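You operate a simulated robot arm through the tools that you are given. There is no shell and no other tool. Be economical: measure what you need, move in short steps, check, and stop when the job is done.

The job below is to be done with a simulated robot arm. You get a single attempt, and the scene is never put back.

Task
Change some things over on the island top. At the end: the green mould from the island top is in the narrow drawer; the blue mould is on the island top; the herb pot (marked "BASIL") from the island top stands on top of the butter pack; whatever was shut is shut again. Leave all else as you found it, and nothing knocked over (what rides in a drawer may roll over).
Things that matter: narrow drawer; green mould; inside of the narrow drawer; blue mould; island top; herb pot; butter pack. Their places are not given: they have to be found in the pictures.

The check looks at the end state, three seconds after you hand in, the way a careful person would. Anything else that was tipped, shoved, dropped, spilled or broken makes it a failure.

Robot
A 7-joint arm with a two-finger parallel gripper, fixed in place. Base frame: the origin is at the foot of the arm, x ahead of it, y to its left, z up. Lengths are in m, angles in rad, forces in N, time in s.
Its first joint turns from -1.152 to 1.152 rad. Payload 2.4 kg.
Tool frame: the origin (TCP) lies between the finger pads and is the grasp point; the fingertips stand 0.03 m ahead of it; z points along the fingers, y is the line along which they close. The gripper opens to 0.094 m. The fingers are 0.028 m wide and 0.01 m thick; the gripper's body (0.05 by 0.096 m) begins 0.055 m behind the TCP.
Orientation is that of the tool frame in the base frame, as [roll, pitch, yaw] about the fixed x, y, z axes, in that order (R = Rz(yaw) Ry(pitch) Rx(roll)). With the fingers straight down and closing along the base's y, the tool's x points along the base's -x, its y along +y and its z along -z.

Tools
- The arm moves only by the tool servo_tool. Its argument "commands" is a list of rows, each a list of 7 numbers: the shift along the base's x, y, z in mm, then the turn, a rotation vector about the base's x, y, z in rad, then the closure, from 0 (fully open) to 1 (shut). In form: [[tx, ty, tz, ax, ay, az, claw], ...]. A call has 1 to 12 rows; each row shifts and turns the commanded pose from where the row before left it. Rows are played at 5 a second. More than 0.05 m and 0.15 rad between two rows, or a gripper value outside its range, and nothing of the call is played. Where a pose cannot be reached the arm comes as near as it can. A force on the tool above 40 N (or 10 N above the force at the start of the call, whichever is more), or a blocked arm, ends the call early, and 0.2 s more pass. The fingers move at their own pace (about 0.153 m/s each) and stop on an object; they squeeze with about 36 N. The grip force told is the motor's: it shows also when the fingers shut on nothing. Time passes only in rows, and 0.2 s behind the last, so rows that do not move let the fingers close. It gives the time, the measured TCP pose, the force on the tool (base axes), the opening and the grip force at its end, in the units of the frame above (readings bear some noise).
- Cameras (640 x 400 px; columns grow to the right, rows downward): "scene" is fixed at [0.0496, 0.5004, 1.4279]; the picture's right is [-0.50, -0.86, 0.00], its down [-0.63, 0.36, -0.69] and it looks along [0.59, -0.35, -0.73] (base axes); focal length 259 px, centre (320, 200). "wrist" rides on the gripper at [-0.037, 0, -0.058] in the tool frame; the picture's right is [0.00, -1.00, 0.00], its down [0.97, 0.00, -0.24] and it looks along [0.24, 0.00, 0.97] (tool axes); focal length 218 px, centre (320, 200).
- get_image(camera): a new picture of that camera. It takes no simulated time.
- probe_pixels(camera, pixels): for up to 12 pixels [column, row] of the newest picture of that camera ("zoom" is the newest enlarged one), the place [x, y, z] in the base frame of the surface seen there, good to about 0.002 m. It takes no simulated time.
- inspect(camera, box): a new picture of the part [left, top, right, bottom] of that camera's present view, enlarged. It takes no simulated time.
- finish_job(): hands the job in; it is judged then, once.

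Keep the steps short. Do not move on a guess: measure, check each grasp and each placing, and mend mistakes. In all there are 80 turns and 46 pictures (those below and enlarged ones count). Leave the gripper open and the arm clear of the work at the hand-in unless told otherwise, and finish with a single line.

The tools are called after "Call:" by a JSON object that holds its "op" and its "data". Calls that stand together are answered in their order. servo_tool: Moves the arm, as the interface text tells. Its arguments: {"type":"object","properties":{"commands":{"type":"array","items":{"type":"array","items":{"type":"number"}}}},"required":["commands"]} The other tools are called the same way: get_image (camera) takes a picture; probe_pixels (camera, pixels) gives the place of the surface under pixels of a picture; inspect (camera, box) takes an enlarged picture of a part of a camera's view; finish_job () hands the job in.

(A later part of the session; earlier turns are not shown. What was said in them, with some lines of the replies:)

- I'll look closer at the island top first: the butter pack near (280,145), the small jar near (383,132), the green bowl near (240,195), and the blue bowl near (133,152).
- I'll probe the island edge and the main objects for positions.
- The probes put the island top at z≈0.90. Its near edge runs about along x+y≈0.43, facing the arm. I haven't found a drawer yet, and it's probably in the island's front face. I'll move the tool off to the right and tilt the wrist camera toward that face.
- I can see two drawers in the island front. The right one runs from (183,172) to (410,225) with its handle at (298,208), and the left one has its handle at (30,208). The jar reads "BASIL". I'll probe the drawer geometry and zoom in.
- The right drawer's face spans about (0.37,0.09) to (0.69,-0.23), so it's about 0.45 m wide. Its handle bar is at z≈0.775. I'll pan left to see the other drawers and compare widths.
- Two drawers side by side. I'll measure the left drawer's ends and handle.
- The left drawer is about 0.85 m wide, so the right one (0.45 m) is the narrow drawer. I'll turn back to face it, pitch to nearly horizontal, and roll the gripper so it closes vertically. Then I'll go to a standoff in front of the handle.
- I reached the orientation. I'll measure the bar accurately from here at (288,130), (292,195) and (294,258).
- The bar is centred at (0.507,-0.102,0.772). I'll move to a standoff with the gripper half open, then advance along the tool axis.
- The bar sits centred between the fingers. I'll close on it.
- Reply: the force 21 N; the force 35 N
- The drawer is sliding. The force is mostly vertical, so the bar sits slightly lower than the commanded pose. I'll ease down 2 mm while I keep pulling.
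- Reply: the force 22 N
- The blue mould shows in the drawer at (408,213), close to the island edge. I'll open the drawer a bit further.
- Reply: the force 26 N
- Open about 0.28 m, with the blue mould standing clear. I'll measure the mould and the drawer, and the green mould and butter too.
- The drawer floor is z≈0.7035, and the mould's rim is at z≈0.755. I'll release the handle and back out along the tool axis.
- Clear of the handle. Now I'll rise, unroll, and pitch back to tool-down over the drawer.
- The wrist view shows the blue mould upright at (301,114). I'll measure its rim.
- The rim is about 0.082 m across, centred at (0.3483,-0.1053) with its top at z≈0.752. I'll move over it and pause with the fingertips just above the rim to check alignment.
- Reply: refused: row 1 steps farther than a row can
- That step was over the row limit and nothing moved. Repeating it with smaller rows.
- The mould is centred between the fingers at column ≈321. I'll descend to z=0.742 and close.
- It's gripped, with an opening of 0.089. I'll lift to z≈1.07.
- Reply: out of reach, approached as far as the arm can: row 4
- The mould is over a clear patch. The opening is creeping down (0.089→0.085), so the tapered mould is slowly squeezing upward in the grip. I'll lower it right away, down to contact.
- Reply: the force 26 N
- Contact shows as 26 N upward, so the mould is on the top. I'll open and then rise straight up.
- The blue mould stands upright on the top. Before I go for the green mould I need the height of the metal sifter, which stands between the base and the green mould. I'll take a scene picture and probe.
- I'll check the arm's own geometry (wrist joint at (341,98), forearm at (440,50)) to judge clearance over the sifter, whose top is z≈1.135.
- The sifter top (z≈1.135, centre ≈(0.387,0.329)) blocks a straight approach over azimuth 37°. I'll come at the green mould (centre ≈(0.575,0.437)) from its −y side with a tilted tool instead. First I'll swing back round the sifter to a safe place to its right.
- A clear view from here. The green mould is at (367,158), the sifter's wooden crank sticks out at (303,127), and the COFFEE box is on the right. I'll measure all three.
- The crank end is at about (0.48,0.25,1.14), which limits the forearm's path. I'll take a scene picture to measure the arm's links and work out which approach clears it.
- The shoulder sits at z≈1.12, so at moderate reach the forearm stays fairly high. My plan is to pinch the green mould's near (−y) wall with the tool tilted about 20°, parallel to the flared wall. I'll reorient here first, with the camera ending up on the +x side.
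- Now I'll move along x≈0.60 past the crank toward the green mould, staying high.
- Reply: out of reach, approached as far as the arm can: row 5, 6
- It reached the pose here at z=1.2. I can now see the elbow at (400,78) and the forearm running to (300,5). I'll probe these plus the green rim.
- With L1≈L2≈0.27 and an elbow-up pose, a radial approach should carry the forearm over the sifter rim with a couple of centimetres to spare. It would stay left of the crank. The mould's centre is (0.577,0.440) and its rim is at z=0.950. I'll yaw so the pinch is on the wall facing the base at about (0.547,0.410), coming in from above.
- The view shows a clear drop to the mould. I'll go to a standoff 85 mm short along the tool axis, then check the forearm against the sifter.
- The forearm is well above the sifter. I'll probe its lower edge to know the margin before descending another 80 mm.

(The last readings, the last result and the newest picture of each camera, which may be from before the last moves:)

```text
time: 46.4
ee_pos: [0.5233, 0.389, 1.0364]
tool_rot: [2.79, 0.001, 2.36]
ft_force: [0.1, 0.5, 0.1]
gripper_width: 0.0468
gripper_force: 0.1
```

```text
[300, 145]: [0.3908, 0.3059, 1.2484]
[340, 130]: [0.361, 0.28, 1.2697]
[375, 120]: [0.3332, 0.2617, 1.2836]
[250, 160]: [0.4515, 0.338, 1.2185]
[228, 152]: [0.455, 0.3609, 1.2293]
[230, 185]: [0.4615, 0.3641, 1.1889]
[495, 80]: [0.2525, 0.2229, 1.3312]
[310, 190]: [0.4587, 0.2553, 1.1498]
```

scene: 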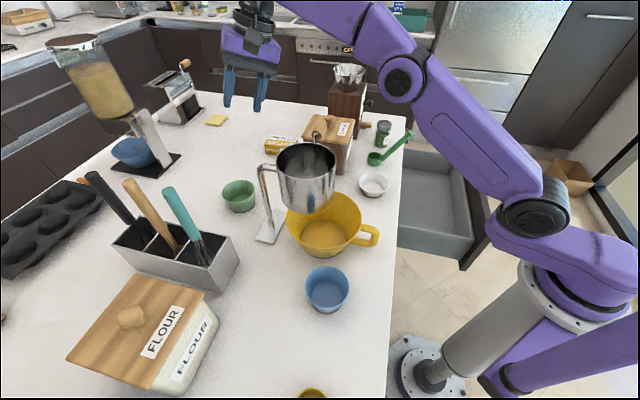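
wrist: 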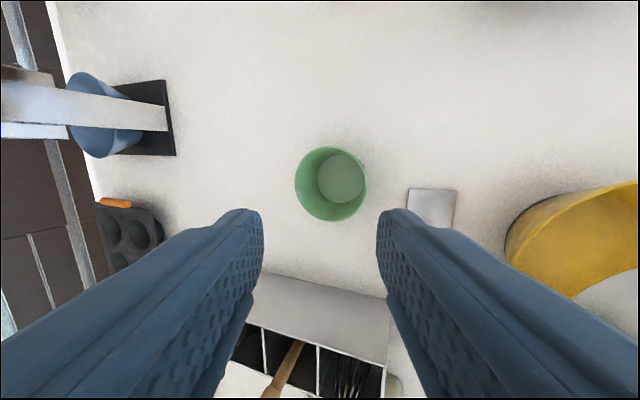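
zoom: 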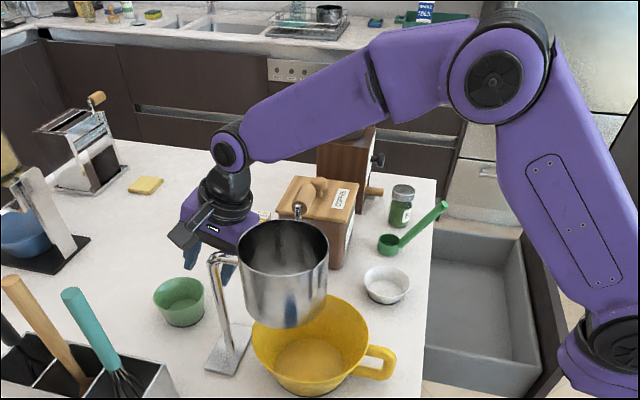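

The margin is good: the forearm underside is about 1.25 now and will be about 1.18 at the goal, against the sifter at 1.135. I'll advance along the tool axis to the pinch pose.

Call:
{"op": "servo_tool", "data": {"commands": [[5.5, 4.8, -20.3, 0, 0, 0, 0.5], [5.5, 4.8, -20.3, 0, 0, 0, 0.5], [5.5, 4.8, -20.3, 0, 0, 0, 0.5], [0, 0, 0, 0, 0, 0, 0.5]]}}

Call:
{"op": "get_image", "data": {"camera": "wrist"}}

```text
time: 47.4
ee_pos: [0.5413, 0.4045, 0.9766]
tool_rot: [2.79, -0.001, 2.362]
ft_force: [0.1, 0.1, 0.9]
gripper_width: 0.047
gripper_force: 0.1
```

```text
14 pictures are left
```

wrist: 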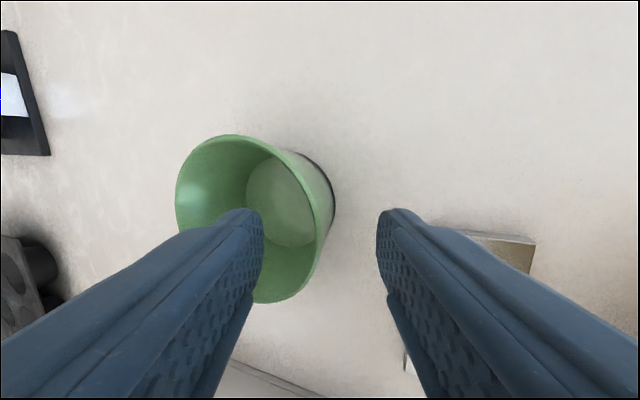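

The left finger is inside the mould and the right one outside the near wall. Descending the last 21 mm and closing.

Call:
{"op": "servo_tool", "data": {"commands": [[4.5, 4.5, -18, 0, 0, 0, 0.5], [0, 0, -2, 0, 0, 0, 0.5], [0, 0, 0, 0, 0, 0, 1], [0, 0, 0, 0, 0, 0, 1], [0, 0, 0, 0, 0, 0, 1]]}}

Call:
{"op": "get_image", "data": {"camera": "wrist"}}

```text
time: 48.6
ee_pos: [0.5446, 0.4086, 0.9569]
tool_rot: [2.79, 0.0, 2.363]
ft_force: [0.6, -0.4, 0.3]
gripper_width: 0.0017
gripper_force: 35.3
```

```text
13 pictures are left
```

wrist: 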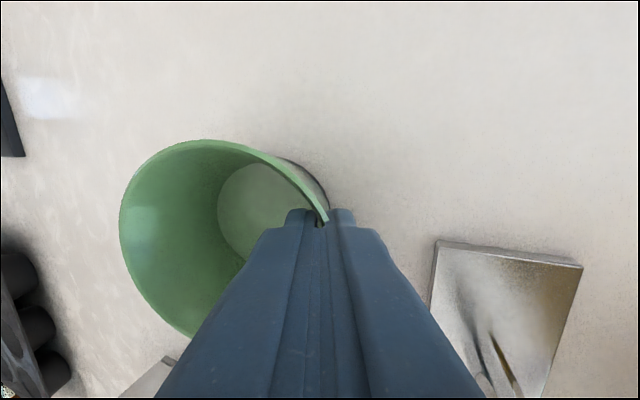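

The wall is pinched, with an opening of 1.7 mm. I'll lift back along the approach and check the hold.

Call:
{"op": "servo_tool", "data": {"commands": [[0, 0, 10, 0, 0, 0, 1], [-4, -4, 20, 0, 0, 0, 1], [-5, -5, 20, 0, 0, 0, 1], [-5, -5, 20, 0, 0, 0, 1], [5, 3, 30, 0, 0, 0, 1], [5, 3, 30, 0, 0, 0, 1], [5, 3, 30, 0, 0, 0, 1]]}}

Call:
{"op": "get_image", "data": {"camera": "scene"}}

```text
time: 50.2
ee_pos: [0.5457, 0.3998, 1.1159]
tool_rot: [2.794, -0.002, 2.362]
ft_force: [-0.9, -0.6, -0.7]
gripper_width: 0.0018
gripper_force: 35.8
```

```text
12 pictures are left
```

scene: 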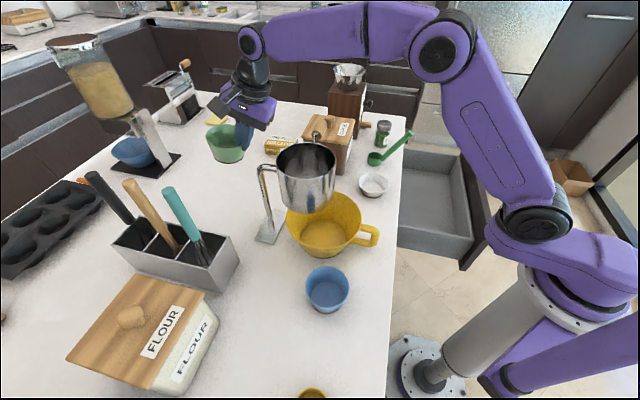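

The green mould is held level. I'll carry it high around the crank's right side to above the drawer, keeping the orientation unchanged.

Call:
{"op": "servo_tool", "data": {"commands": [[7, -10, 28, 0, 0, 0, 1], [7, -10, 28, 0, 0, 0, 1], [7, -10, 28, 0, 0, 0, 1], [5, -45, 0, 0, 0, 0, 1], [5, -45, 0, 0, 0, 0, 1], [5, -45, 0, 0, 0, 0, 1], [5, -45, 0, 0, 0, 0, 1], [5, -45, 0, 0, 0, 0, 1]]}}

Call:
{"op": "servo_tool", "data": {"commands": [[-26, -41, 0, 0, 0, 0, 1], [-26, -41, 0, 0, 0, 0, 1], [-26, -41, 0, 0, 0, 0, 1], [-26, -41, 0, 0, 0, 0, 1], [-26, -41, 0, 0, 0, 0, 1], [-26, -41, 0, 0, 0, 0, 1], [-26, -40, 0, 0, 0, 0, 1], [0, 0, 0, 0, 0, 0, 1]]}}

```text
time: 52.0
ee_pos: [0.5935, 0.1462, 1.2011]
tool_rot: [2.791, 0.0, 2.363]
ft_force: [0.3, 0.8, -1.0]
gripper_width: 0.0017
gripper_force: 35.8
```

```text
time: 53.8
ee_pos: [0.4101, -0.1384, 1.1991]
tool_rot: [2.791, 0.0, 2.364]
ft_force: [0.6, -0.4, -1.6]
gripper_width: 0.0016
gripper_force: 36.4
```

Over the drawer. I'll descend partway and check clearance to the island edge.

Call:
{"op": "servo_tool", "data": {"commands": [[0, 0, -40, 0, 0, 0, 1], [0, 0, -40, 0, 0, 0, 1], [0, 0, -40, 0, 0, 0, 1], [0, 0, -40, 0, 0, 0, 1], [0, 0, -40, 0, 0, 0, 1], [0, 0, -30, 0, 0, 0, 1]]}}

Call:
{"op": "inspect", "data": {"camera": "scene", "box": [340, 80, 540, 280]}}

```text
time: 55.2
ee_pos: [0.4084, -0.1378, 0.9676]
tool_rot: [2.793, 0.001, 2.363]
ft_force: [-0.4, 0.7, -1.8]
gripper_width: 0.0018
gripper_force: 35.7
```

```text
2.00 times, centred on (440, 180) of scene
```

zoom: 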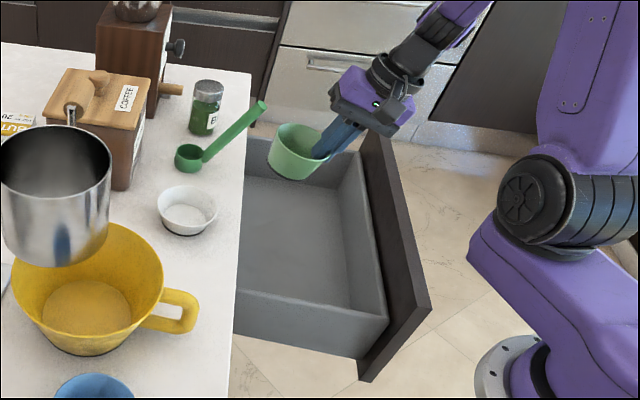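

Clear all round, including the scoop handle. I'll continue down, slowing near the floor.

Call:
{"op": "servo_tool", "data": {"commands": [[0, 0, -40, 0, 0, 0, 1], [0, 0, -40, 0, 0, 0, 1], [0, 0, -40, 0, 0, 0, 1], [0, 0, -40, 0, 0, 0, 1], [0, 0, -25, 0, 0, 0, 1], [0, 0, -12, 0, 0, 0, 1], [0, 0, -6, 0, 0, 0, 1], [0, 0, -3, 0, 0, 0, 1], [0, 0, 0, 0, 0, 0, 1]]}}

```text
time: 57.2
ee_pos: [0.4086, -0.138, 0.7626]
tool_rot: [2.79, -0.001, 2.362]
ft_force: [-0.9, -0.5, -1.2]
gripper_width: 0.0018
gripper_force: 36.1
```

Call:
{"op": "servo_tool", "data": {"commands": [[0, 0, -2, 0, 0, 0, 1], [0, 0, -1, 0, 0, 0, 1], [0, 0, 0, 0, 0, 0, 1]]}}

```text
time: 58.0
ee_pos: [0.4081, -0.1376, 0.76]
tool_rot: [2.792, -0.001, 2.36]
ft_force: [-0.4, -0.4, -1.4]
gripper_width: 0.0018
gripper_force: 36.2
```

No contact yet. I'll go 2 mm further, then open and back off along the tool axis.

Call:
{"op": "servo_tool", "data": {"commands": [[0, 0, -1, 0, 0, 0, 1], [0, 0, -1, 0, 0, 0, 1], [0, 0, 0, 0, 0, 0, 1]]}}

Call:
{"op": "servo_tool", "data": {"commands": [[0, 0, 0, 0, 0, 0, 0.6], [0, 0, 0, 0, 0, 0, 0.5], [-5, -5, 20, 0, 0, 0, 0.5], [-5, -5, 20, 0, 0, 0, 0.5], [-5, -5, 20, 0, 0, 0, 0.5], [0, 0, 40, 0, 0, 0, 0.5], [0, 0, 40, 0, 0, 0, 0.5], [0, 0, 40, 0, 0, 0, 0.5], [0, 0, 40, 0, 0, 0, 0.5]]}}

Call:
{"op": "get_image", "data": {"camera": "scene"}}

```text
time: 58.8
ee_pos: [0.4091, -0.1379, 0.7588]
tool_rot: [2.791, 0.0, 2.362]
ft_force: [-0.4, -0.1, -0.9]
gripper_width: 0.0015
gripper_force: 35.9
```

```text
time: 60.8
ee_pos: [0.3928, -0.1534, 0.9786]
tool_rot: [2.79, -0.001, 2.362]
ft_force: [0.4, -0.1, -0.3]
gripper_width: 0.0473
gripper_force: 0.1
```

```text
10 pictures are left
```

scene: 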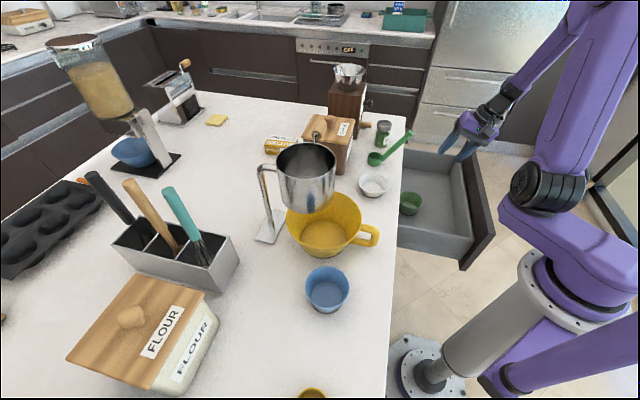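

The green mould stands in the drawer at (410,203). I'll tilt the tool back toward horizontal (the closing axis is already right) and return to the handle standoff.

Call:
{"op": "servo_tool", "data": {"commands": [[-10, -15, 30, 0, 0, 0, 0.5], [-20, -29, 20, 0.0958, -0.0958, 0, 0.5], [-20, -29, 10, 0.0958, -0.0958, 0, 0.5], [-20, -29, 0, 0.0958, -0.0958, 0, 0.5], [-20, -29, 0, 0.0958, -0.0958, 0, 0.5], [-20, -29, 0, 0.0958, -0.0958, 0, 0.5], [-20, -29, 0, 0.0958, -0.0958, 0, 0.5], [-20, -29, 0, 0.0958, -0.0958, 0, 0.5]]}}

Call:
{"op": "servo_tool", "data": {"commands": [[0, 0, -40, 0, 0, 0, 0.5], [0, 0, -40, 0, 0, 0, 0.5], [0, 0, -40, 0, 0, 0, 0.5], [0, 0, -40, 0, 0, 0, 0.5], [0, 0, -40, 0, 0, 0, 0.5], [0, 0, -35, 0, 0, 0, 0.5], [0, 0, 0, 0, 0, 0, 0.5]]}}

Call:
{"op": "get_image", "data": {"camera": "wrist"}}

```text
time: 62.6
ee_pos: [0.2438, -0.3714, 1.0395]
tool_rot: [1.841, 0.008, 2.36]
ft_force: [0.1, 0.5, 0.1]
gripper_width: 0.0472
gripper_force: 0.1
```

```text
time: 64.2
ee_pos: [0.243, -0.3703, 0.8014]
tool_rot: [1.843, 0.006, 2.361]
ft_force: [0.2, -0.4, 0.0]
gripper_width: 0.0469
gripper_force: 0.1
```

```text
9 pictures are left
```

wrist: 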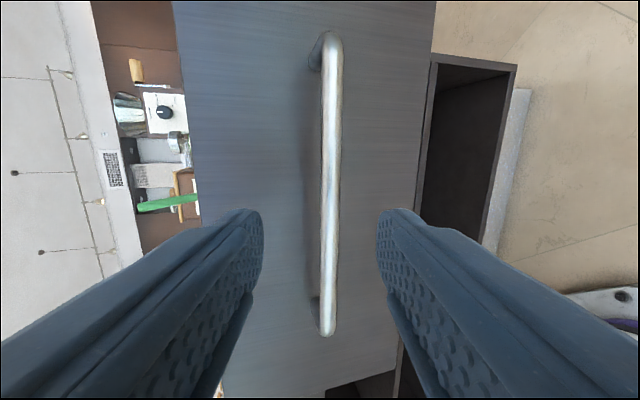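

Same alignment as before, with the bar between the fingers. I'll advance, grip the bar and push the drawer in.

Call:
{"op": "servo_tool", "data": {"commands": [[16, 17, -7.2, 0, 0, 0, 0.5], [16, 17, -7.2, 0, 0, 0, 0.5], [16, 17, -7.2, 0, 0, 0, 0.5], [15.5, 16.5, -7, 0, 0, 0, 0.5], [0, 0, 0, 0, 0, 0, 1], [0, 0, 0, 0, 0, 0, 1], [0, 0, 0, 0, 0, 0, 1]]}}

Call:
{"op": "servo_tool", "data": {"commands": [[10, 10, 0, 0, 0, 0, 1], [10, 10, 0, 0, 0, 0, 1], [10, 10, 0, 0, 0, 0, 1], [10, 10, 0, 0, 0, 0, 1], [10, 10, 0, 0, 0, 0, 1], [10, 10, 0, 0, 0, 0, 1], [10, 10, 0, 0, 0, 0, 1], [10, 10, 0, 0, 0, 0, 1], [10, 10, 0, 0, 0, 0, 1], [10, 10, 0, 0, 0, 0, 1]]}}

```text
time: 65.5
ee_pos: [0.3091, -0.3028, 0.7698]
tool_rot: [1.856, 0.003, 2.356]
ft_force: [1.2, -3.6, -2.4]
gripper_width: 0.0182
gripper_force: 44.7
stopped in row 6: the force on the tool passed its limit (the readings are from after the stop); the commanded pose is now the measured one
```

```text
time: 67.7
ee_pos: [0.4095, -0.2045, 0.7699]
tool_rot: [1.857, 0.006, 2.354]
ft_force: [8.9, -7.5, -16.1]
gripper_width: 0.0183
gripper_force: 45.1
```

The drawer is moving in, with 0.142 m of 0.278 m done. I'll continue, with smaller steps at the end.

Call:
{"op": "servo_tool", "data": {"commands": [[10, 10, 0, 0, 0, 0, 1], [10, 10, 0, 0, 0, 0, 1], [10, 10, 0, 0, 0, 0, 1], [10, 10, 0, 0, 0, 0, 1], [10, 10, 0, 0, 0, 0, 1], [10, 10, 0, 0, 0, 0, 1], [10, 10, 0, 0, 0, 0, 1], [10, 10, 0, 0, 0, 0, 1], [5, 5, 0, 0, 0, 0, 1], [4, 4, 0, 0, 0, 0, 1], [3, 3, 0, 0, 0, 0, 1], [2, 2, 0, 0, 0, 0, 1]]}}

```text
time: 70.3
ee_pos: [0.5025, -0.1092, 0.7696]
tool_rot: [1.858, 0.004, 2.356]
ft_force: [4.8, -6.3, -15.9]
gripper_width: 0.0182
gripper_force: 45.2
```

The x+y reading is 0.393, and fully closed should be about 0.401. I'll push gently until it stops.

Call:
{"op": "servo_tool", "data": {"commands": [[2, 2, 0, 0, 0, 0, 1], [1.5, 1.5, 0, 0, 0, 0, 1], [1.5, 1.5, 0, 0, 0, 0, 1], [1.5, 1.5, 0, 0, 0, 0, 1], [1.5, 1.5, 0, 0, 0, 0, 1], [1.5, 1.5, 0, 0, 0, 0, 1]]}}

```text
time: 71.7
ee_pos: [0.5121, -0.0996, 0.7701]
tool_rot: [1.858, 0.003, 2.358]
ft_force: [7.2, -5.7, -17.3]
gripper_width: 0.0183
gripper_force: 45.0
```

No stop felt yet. I'll go a little further, watching the force.

Call:
{"op": "servo_tool", "data": {"commands": [[1.5, 1.5, 0, 0, 0, 0, 1], [1.5, 1.5, 0, 0, 0, 0, 1], [1.5, 1.5, 0, 0, 0, 0, 1], [0, 0, 0, 0, 0, 0, 1]]}}

Call:
{"op": "get_image", "data": {"camera": "wrist"}}

```text
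time: 72.5
ee_pos: [0.5133, -0.0983, 0.7689]
tool_rot: [1.861, 0.0, 2.354]
ft_force: [-6.8, -2.0, 4.1]
gripper_width: 0.0183
gripper_force: 45.5
stopped in row 4: the force on the tool passed its limit (the readings are from after the stop); the commanded pose is now the measured one
```

```text
8 pictures are left
```

wrist: 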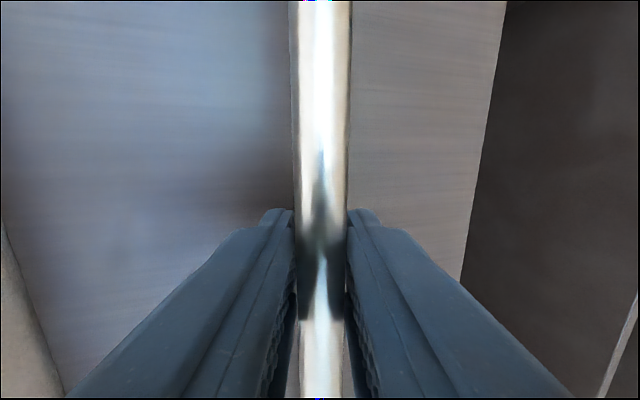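

Stopped by contact, so the drawer is home. I'll probe the panel plane in this picture (closed at the start it was x+y≈0.467), then release and back out.

Call:
{"op": "probe_pixels", "data": {"camera": "wrist", "pixels": [[200, 100], [150, 60], [420, 60], [450, 150]]}}

Call:
{"op": "servo_tool", "data": {"commands": [[0, 0, 0, 0, 0, 0, 0.5], [0, 0, 0, 0, 0, 0, 0.5], [-17, -17, 6.7, 0, 0, 0, 0.5], [-17, -17, 6.7, 0, 0, 0, 0.5], [-17, -17, 6.7, 0, 0, 0, 0.5], [-17, -17, 6.7, 0, 0, 0, 0.5], [-17, -17, 6.7, 0, 0, 0, 0.5]]}}

```text
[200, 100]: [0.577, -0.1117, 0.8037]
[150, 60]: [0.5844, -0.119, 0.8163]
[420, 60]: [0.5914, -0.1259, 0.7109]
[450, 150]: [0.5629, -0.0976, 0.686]
```

```text
time: 74.1
ee_pos: [0.4279, -0.1839, 0.8024]
tool_rot: [1.859, 0.0, 2.354]
ft_force: [0.6, 0.5, 1.0]
gripper_width: 0.0471
gripper_force: 0.0
```

The panel is at x+y≈0.466, as it was at the start, so the drawer is shut. Next is the BASIL jar. I'll rise, unroll the gripper so it closes horizontally, set a 45° tilt, and look at the jar.

Call:
{"op": "servo_tool", "data": {"commands": [[-6, -6, 30, -0.0968, -0.0968, 0.0405, 0.3], [-6, -6, 30, -0.0968, -0.0968, 0.0405, 0.3], [-6, -6, 30, -0.0968, -0.0968, 0.0405, 0.3], [-6, -6, 30, -0.0968, -0.0968, 0.0405, 0.3], [-6, -6, 30, -0.0968, -0.0968, 0.0405, 0.3], [-6, -6, 30, -0.0968, -0.0968, 0.0405, 0.3], [-6, -6, 30, -0.0968, -0.0968, 0.0405, 0.3], [-6, -6, 30, -0.0968, -0.0968, 0.0405, 0.3], [-6, -6, 30, -0.0968, -0.0968, 0.0405, 0.3], [0, 0, 20, -0.0968, -0.0968, 0.0405, 0.3], [0, 0, 0, -0.0968, -0.0968, 0.0405, 0.3]]}}

Call:
{"op": "servo_tool", "data": {"commands": [[5, 0, 0, -0.088, 0.088, 0, 0.2], [5, 0, 0, -0.088, 0.088, 0, 0.2], [5, 0, 0, -0.088, 0.088, 0, 0.2], [5, 0, 0, -0.088, 0.088, 0, 0.2]]}}

Call:
{"op": "get_image", "data": {"camera": "wrist"}}

```text
time: 76.5
ee_pos: [0.3747, -0.2373, 1.0938]
tool_rot: [-3.138, 1.287, -2.352]
ft_force: [-0.5, 0.7, -0.1]
gripper_width: 0.0659
gripper_force: 0.1
```

```text
time: 77.5
ee_pos: [0.3947, -0.2374, 1.0929]
tool_rot: [3.141, 0.785, -2.358]
ft_force: [0.6, 0.0, 0.2]
gripper_width: 0.0751
gripper_force: 0.2
```

```text
7 pictures are left
```

wrist: 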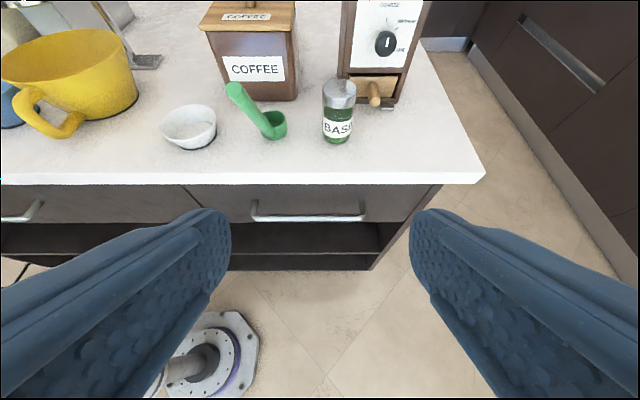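

The drawer looks shut and the BASIL jar stands at (338,110), with the mill's knob just to its right at (374,93). I'll measure.

Call:
{"op": "probe_pixels", "data": {"camera": "wrist", "pixels": [[324, 92], [355, 93], [340, 81], [340, 90], [338, 104], [337, 128], [336, 143], [374, 94], [378, 105], [233, 88], [262, 120], [350, 70]]}}

Call:
{"op": "inspect", "data": {"camera": "wrist", "box": [180, 40, 440, 200]}}

```text
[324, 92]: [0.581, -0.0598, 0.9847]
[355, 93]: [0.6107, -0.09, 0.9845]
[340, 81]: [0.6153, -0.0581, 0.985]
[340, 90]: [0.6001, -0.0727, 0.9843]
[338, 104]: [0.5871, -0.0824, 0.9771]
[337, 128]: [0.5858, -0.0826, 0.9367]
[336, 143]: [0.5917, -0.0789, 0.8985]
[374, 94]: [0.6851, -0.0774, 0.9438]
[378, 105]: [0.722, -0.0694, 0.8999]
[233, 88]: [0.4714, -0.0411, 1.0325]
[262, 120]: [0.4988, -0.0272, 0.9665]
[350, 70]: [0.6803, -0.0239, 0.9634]
```

```text
2.46 times, centred on (310, 120) of wrist
```

zoom: 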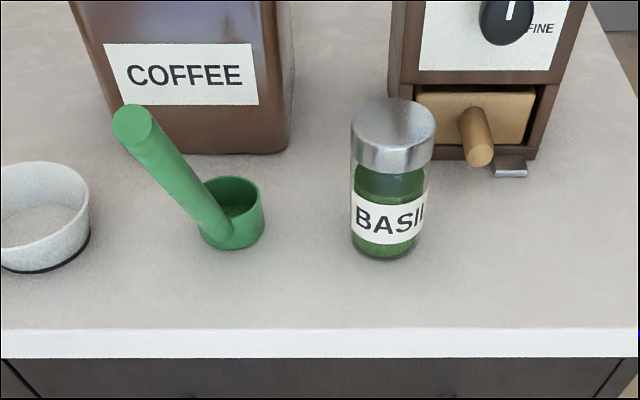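

The jar's axis is (0.600,-0.072), its diameter is about 0.044 and its top is at z=0.985. The scoop and mill knob leave room for a 45° approach along (0.5,0.5,-0.707). I'll go to the standoff, then in, then grip the lid at z≈0.965.

Call:
{"op": "servo_tool", "data": {"commands": [[31, 23, -11.4, 0, 0, 0, 0.3], [31, 23, -11.4, 0, 0, 0, 0.3], [31, 23, -11.4, 0, 0, 0, 0.3], [31, 23, -11.4, 0, 0, 0, 0.3], [31, 23, -11.4, 0, 0, 0, 0.3], [0, 0, 0, 0, 0, 0, 0.3]]}}

Call:
{"op": "servo_tool", "data": {"commands": [[12.5, 12.5, -17.7, 0, 0, 0, 0.3], [12.5, 12.5, -17.7, 0, 0, 0, 0.3], [12.5, 12.5, -17.7, 0, 0, 0, 0.3], [12.5, 12.5, -17.7, 0, 0, 0, 0.3], [0, 0, 0, 0, 0, 0, 0.3]]}}

Call:
{"op": "get_image", "data": {"camera": "wrist"}}

```text
time: 78.9
ee_pos: [0.5495, -0.121, 1.0355]
tool_rot: [3.142, 0.789, -2.358]
ft_force: [0.0, 0.0, -0.9]
gripper_width: 0.0658
gripper_force: 0.1
```

```text
time: 80.1
ee_pos: [0.6011, -0.0729, 0.9668]
tool_rot: [-3.139, 0.788, -2.357]
ft_force: [0.7, -0.1, -0.7]
gripper_width: 0.066
gripper_force: 0.0
```

```text
5 pictures are left
```

wrist: 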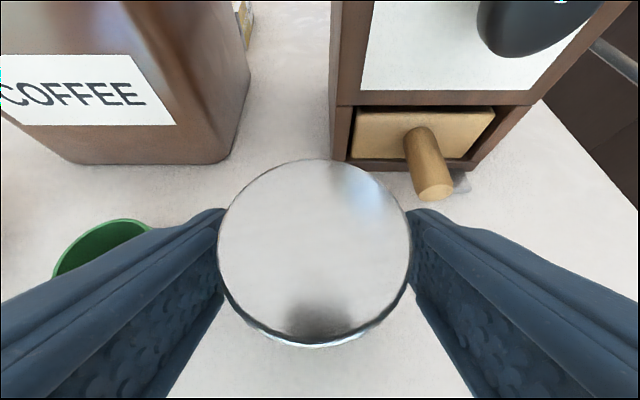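

The lid is centred between the fingers. I'll close and lift straight up.

Call:
{"op": "servo_tool", "data": {"commands": [[0, 0, 0, 0, 0, 0, 1], [0, 0, 0, 0, 0, 0, 1], [0, 0, 0, 0, 0, 0, 1], [0, 0, 10, 0, 0, 0, 1], [0, 0, 30, 0, 0, 0, 1], [0, 0, 40, 0, 0, 0, 1], [0, 0, 40, 0, 0, 0, 1], [0, 0, 40, 0, 0, 0, 1], [0, 0, 40, 0, 0, 0, 1]]}}

Call:
{"op": "get_image", "data": {"camera": "scene"}}

```text
time: 82.1
ee_pos: [0.5996, -0.0738, 1.167]
tool_rot: [3.139, 0.789, -2.36]
ft_force: [0.3, 1.1, -1.2]
gripper_width: 0.0505
gripper_force: 35.8
```

```text
4 pictures are left
```

scene: 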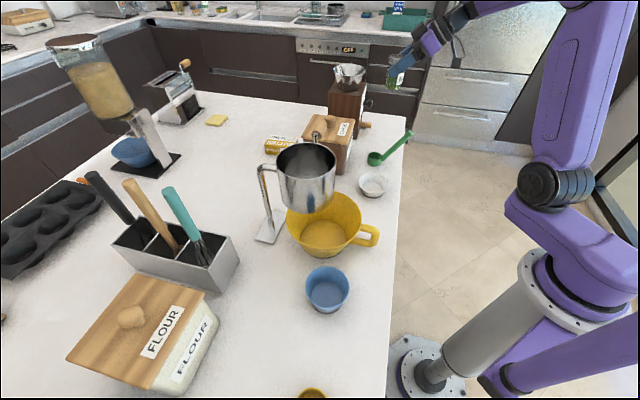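

Held. Butter, coffee box and mill are all visible in this picture. I'll measure them for the carry and placing.

Call:
{"op": "probe_pixels", "data": {"camera": "scene", "pixels": [[268, 138], [265, 146], [285, 137], [297, 139], [298, 144], [290, 149], [275, 141], [281, 143], [320, 124], [330, 117], [345, 122], [348, 75]]}}

Call:
{"op": "inspect", "data": {"camera": "scene", "box": [250, 110, 360, 180]}}

```text
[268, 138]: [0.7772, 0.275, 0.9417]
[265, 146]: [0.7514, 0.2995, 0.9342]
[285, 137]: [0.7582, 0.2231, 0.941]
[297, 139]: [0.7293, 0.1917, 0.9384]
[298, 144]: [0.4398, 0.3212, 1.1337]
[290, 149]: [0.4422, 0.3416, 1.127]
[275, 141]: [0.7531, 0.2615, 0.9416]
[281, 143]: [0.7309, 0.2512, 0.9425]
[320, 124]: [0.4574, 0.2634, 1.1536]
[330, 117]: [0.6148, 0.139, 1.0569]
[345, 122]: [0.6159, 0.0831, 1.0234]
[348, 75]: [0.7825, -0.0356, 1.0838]
```

```text
5.71 times, centred on (305, 145) of scene
```

zoom: 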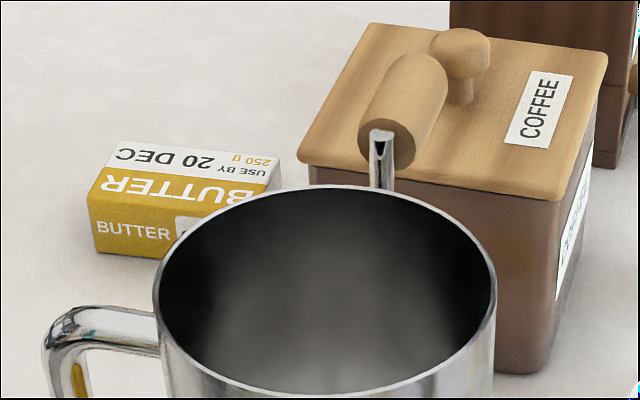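

Call:
{"op": "probe_pixels", "data": {"camera": "zoom", "pixels": [[122, 145], [92, 192], [276, 159], [262, 188], [200, 150], [170, 194], [185, 172], [300, 158], [330, 175], [465, 40], [365, 30], [375, 140]]}}

```text
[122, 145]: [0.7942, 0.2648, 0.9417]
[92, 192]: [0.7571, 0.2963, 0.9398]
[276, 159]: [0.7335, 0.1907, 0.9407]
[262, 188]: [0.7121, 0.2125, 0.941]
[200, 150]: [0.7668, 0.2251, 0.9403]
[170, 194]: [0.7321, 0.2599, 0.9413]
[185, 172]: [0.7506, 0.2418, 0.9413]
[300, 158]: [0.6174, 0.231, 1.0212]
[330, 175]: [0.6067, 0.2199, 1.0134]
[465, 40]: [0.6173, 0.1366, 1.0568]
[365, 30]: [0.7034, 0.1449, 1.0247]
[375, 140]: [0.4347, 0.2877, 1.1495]
```

The butter's top is centred at (0.747,0.242), z=0.941, about 0.096×0.05 m. The coffee knob top is 1.057 and the lid 1.025. I'll carry the jar high, back and around the mill and over the coffee lid, yawing the tool to about 15° azimuth. I'll stop at z≈1.10 above the butter.

Call:
{"op": "servo_tool", "data": {"commands": [[-15, 31, 0, 0, 0, -0.13, 1], [-15, 31, 0, 0, 0, -0.13, 1], [-15, 31, 0, 0, 0, -0.13, 1], [-15, 31, 0, 0, 0, -0.13, 1], [26.7, 30, 0, 0, 0, 0, 1], [26.7, 30, 0, 0, 0, 0, 1], [26.7, 30, 0, 0, 0, 0, 1]]}}

Call:
{"op": "servo_tool", "data": {"commands": [[31.8, 25.5, 0, 0, 0, 0, 1], [31.8, 25.5, -17, 0, 0, 0, 1], [31.8, 25.5, -25, 0, 0, 0, 1], [31.8, 25.5, -25, 0, 0, 0, 1], [0, 0, 0, 0, 0, 0, 1]]}}

```text
time: 83.7
ee_pos: [0.6199, 0.1418, 1.1656]
tool_rot: [-3.141, 0.79, -2.878]
ft_force: [0.5, -0.5, -2.3]
gripper_width: 0.0502
gripper_force: 36.7
```

```text
time: 84.9
ee_pos: [0.7452, 0.2459, 1.0965]
tool_rot: [3.14, 0.789, -2.877]
ft_force: [0.2, -0.1, -0.5]
gripper_width: 0.0503
gripper_force: 35.4
```

Reached. I'll nudge onto the centre and lower to about 5 mm above the butter, then check.

Call:
{"op": "servo_tool", "data": {"commands": [[1.5, -3.5, -20, 0, 0, 0, 1], [0, 0, -25, 0, 0, 0, 1], [0, 0, -22, 0, 0, 0, 1], [0, 0, -15, 0, 0, 0, 1], [0, 0, 0, 0, 0, 0, 1]]}}

Call:
{"op": "inspect", "data": {"camera": "scene", "box": [230, 80, 390, 180]}}

```text
time: 86.1
ee_pos: [0.7497, 0.2413, 1.0214]
tool_rot: [3.141, 0.798, -2.877]
ft_force: [-5.7, -1.5, 26.0]
gripper_width: 0.0503
gripper_force: 36.1
```

```text
4.00 times, centred on (310, 130) of scene
```

zoom: 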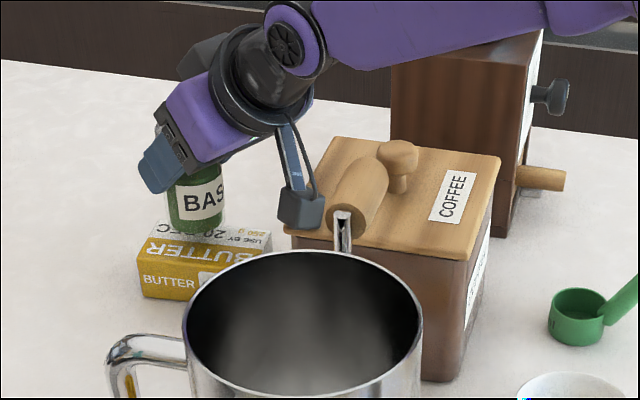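

There's a 26 N upward force already at z=1.021. Either the jar has touched or the part hanging below the hand at zoom (300,210) touches the coffee lid. I'll probe both.

Call:
{"op": "probe_pixels", "data": {"camera": "zoom", "pixels": [[300, 212], [285, 222], [312, 215], [290, 150], [195, 228], [195, 200], [175, 222], [220, 222], [330, 235], [160, 228], [260, 240], [205, 240]]}}

```text
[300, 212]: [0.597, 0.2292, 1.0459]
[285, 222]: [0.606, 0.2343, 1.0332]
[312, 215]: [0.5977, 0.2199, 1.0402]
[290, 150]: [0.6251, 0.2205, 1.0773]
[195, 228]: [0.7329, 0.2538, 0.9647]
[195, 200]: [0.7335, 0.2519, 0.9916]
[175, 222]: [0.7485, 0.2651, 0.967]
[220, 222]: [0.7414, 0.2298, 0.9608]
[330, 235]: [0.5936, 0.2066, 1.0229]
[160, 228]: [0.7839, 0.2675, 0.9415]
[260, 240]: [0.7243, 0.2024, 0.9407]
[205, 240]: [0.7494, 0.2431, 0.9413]
```

The hanging part at (0.600,0.228) rests on the coffee lid (z≈1.025). The jar is still about 14 mm above the butter. I'll raise at once, then yaw about the jar by −0.26 rad so that part moves clear past the lid's corner (0.617,0.231).

Call:
{"op": "servo_tool", "data": {"commands": [[0, 0, 15, 0, 0, 0, 1], [0, 0, 20, 0, 0, 0, 1], [0, 0, 0, 0, 0, -0.09, 1], [0, 0, 0, 0, 0, -0.09, 1], [0, 0, 0, 0, 0, -0.09, 1], [0, 0, 0, 0, 0, 0, 1]]}}

```text
time: 87.5
ee_pos: [0.7469, 0.2398, 1.051]
tool_rot: [3.14, 0.789, 3.134]
ft_force: [-0.2, 0.6, -0.7]
gripper_width: 0.05
gripper_force: 35.6
```

Free again, with force near zero. I'll lower slowly to just above the butter and read the force.

Call:
{"op": "servo_tool", "data": {"commands": [[0, 2, -12, 0, 0, 0, 1], [0, 0, -10, 0, 0, 0, 1], [0, 0, -8, 0, 0, 0, 1], [0, 0, -6, 0, 0, 0, 1], [0, 0, 0, 0, 0, 0, 1]]}}

```text
time: 88.7
ee_pos: [0.7465, 0.2426, 1.0149]
tool_rot: [3.141, 0.789, 3.134]
ft_force: [-0.4, 0.1, -1.4]
gripper_width: 0.0501
gripper_force: 36.0
```

No contact at 1.015 now, so the hand clears the lid. I'll lower in small steps to the expected contact at about 1.0075.

Call:
{"op": "servo_tool", "data": {"commands": [[0, 0, -3, 0, 0, 0, 1], [0, 0, -2, 0, 0, 0, 1], [0, 0, -1.5, 0, 0, 0, 1], [0, 0, -1, 0, 0, 0, 1], [0, 0, 0, 0, 0, 0, 1]]}}

Call:
{"op": "inspect", "data": {"camera": "scene", "box": [230, 80, 390, 180]}}

```text
time: 89.9
ee_pos: [0.748, 0.2428, 1.0076]
tool_rot: [3.141, 0.789, 3.133]
ft_force: [-0.3, -0.8, -1.0]
gripper_width: 0.0503
gripper_force: 35.3
```

```text
4.00 times, centred on (310, 130) of scene
```

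zoom: 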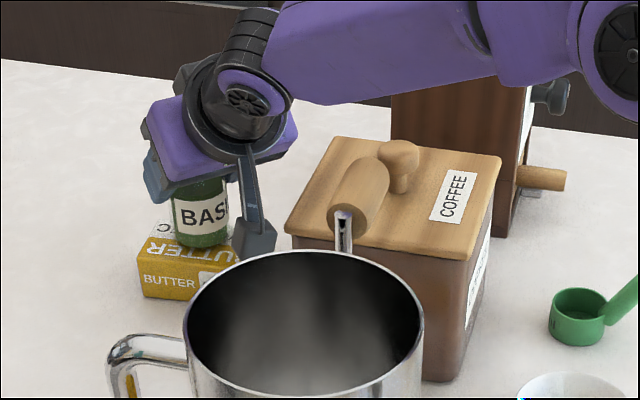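

The jar is just about on the butter and centred, the coffee box is where it was, and the hanging part is clear of the lid. I'll press down by fractions until there's contact.

Call:
{"op": "servo_tool", "data": {"commands": [[0, 0, -1, 0, 0, 0, 1], [0, 0, -0.7, 0, 0, 0, 1], [0, 0, 0, 0, 0, 0, 1]]}}

```text
time: 90.7
ee_pos: [0.7481, 0.2433, 1.0074]
tool_rot: [-3.14, 0.794, 3.134]
ft_force: [-2.0, -1.0, 6.4]
gripper_width: 0.0505
gripper_force: 35.9
```

There's a light 6 N contact, so the jar stands on the butter. I'll release gently and rise clear.

Call:
{"op": "servo_tool", "data": {"commands": [[0, 0, 0, 0, 0, 0, 0.35], [0, 0, 0, 0, 0, 0, 0.25], [0, 0, 0, 0, 0, 0, 0.25], [-3, 0, 15, 0, 0, 0, 0.25], [-3, 0, 20, 0, 0, 0, 0.25], [-3, 0, 25, 0, 0, 0, 0.25], [-3, 0, 25, 0, 0, 0, 0.25]]}}

Call:
{"op": "servo_tool", "data": {"commands": [[-29, -25, 23, 0, 0, 0.065, 0.25], [-29, -25, 23, 0, 0, 0.065, 0.25], [-29, -25, 23, 0, 0, 0.065, 0.25], [-29, -25, 10, 0, 0, 0.065, 0.25], [-27, -40, 0, 0, 0, 0, 0], [-27, -40, 0, 0, 0, 0, 0], [-10, -45, 0, 0, 0, 0, 0], [0, -45, 0, 0, 0, 0, 0], [0, -45, 0, 0, 0, 0, 0], [0, -40, 0, 0, 0, 0, 0]]}}

Call:
{"op": "get_image", "data": {"camera": "scene"}}

```text
time: 92.3
ee_pos: [0.7338, 0.2421, 1.0927]
tool_rot: [3.141, 0.789, 3.135]
ft_force: [0.5, -0.3, -0.2]
gripper_width: 0.0703
gripper_force: 0.0
```

```text
time: 94.5
ee_pos: [0.5546, -0.1131, 1.1709]
tool_rot: [-3.141, 0.789, -2.888]
ft_force: [1.0, -0.5, -0.4]
gripper_width: 0.094
gripper_force: 0.2
```

```text
0 pictures are left
```

scene: 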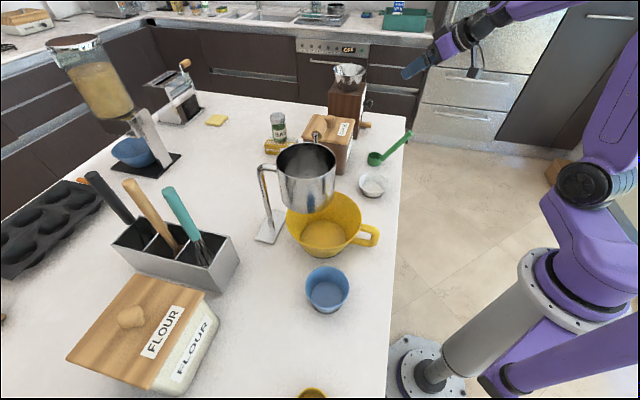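

The jar stands on the butter at (278,127), the blue mould is on the top, and the drawer is shut. One quick probe will confirm the jar is upright and the coffee box unmoved.

Call:
{"op": "probe_pixels", "data": {"camera": "scene", "pixels": [[278, 116], [279, 131], [330, 117], [345, 122], [270, 147]]}}

```text
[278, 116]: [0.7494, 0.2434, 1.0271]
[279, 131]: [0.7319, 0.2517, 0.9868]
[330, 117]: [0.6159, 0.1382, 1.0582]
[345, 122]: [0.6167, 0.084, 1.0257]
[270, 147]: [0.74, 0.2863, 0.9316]
```

The jar top is at z=1.027 (butter 0.941 plus the jar's 0.085), so it's upright. The coffee box reads the same as before, and the gripper is open and clear. Handing in.

Call:
{"op": "finish_job", "data": {}}

```text
The job is handed in.
```

The job is handed in: the green mould is in the shut narrow drawer, the blue mould is on the island top, and the BASIL pot stands on the butter pack; the hand briefly pressed on the coffee box lid (about 26 N), but the box didn't move.
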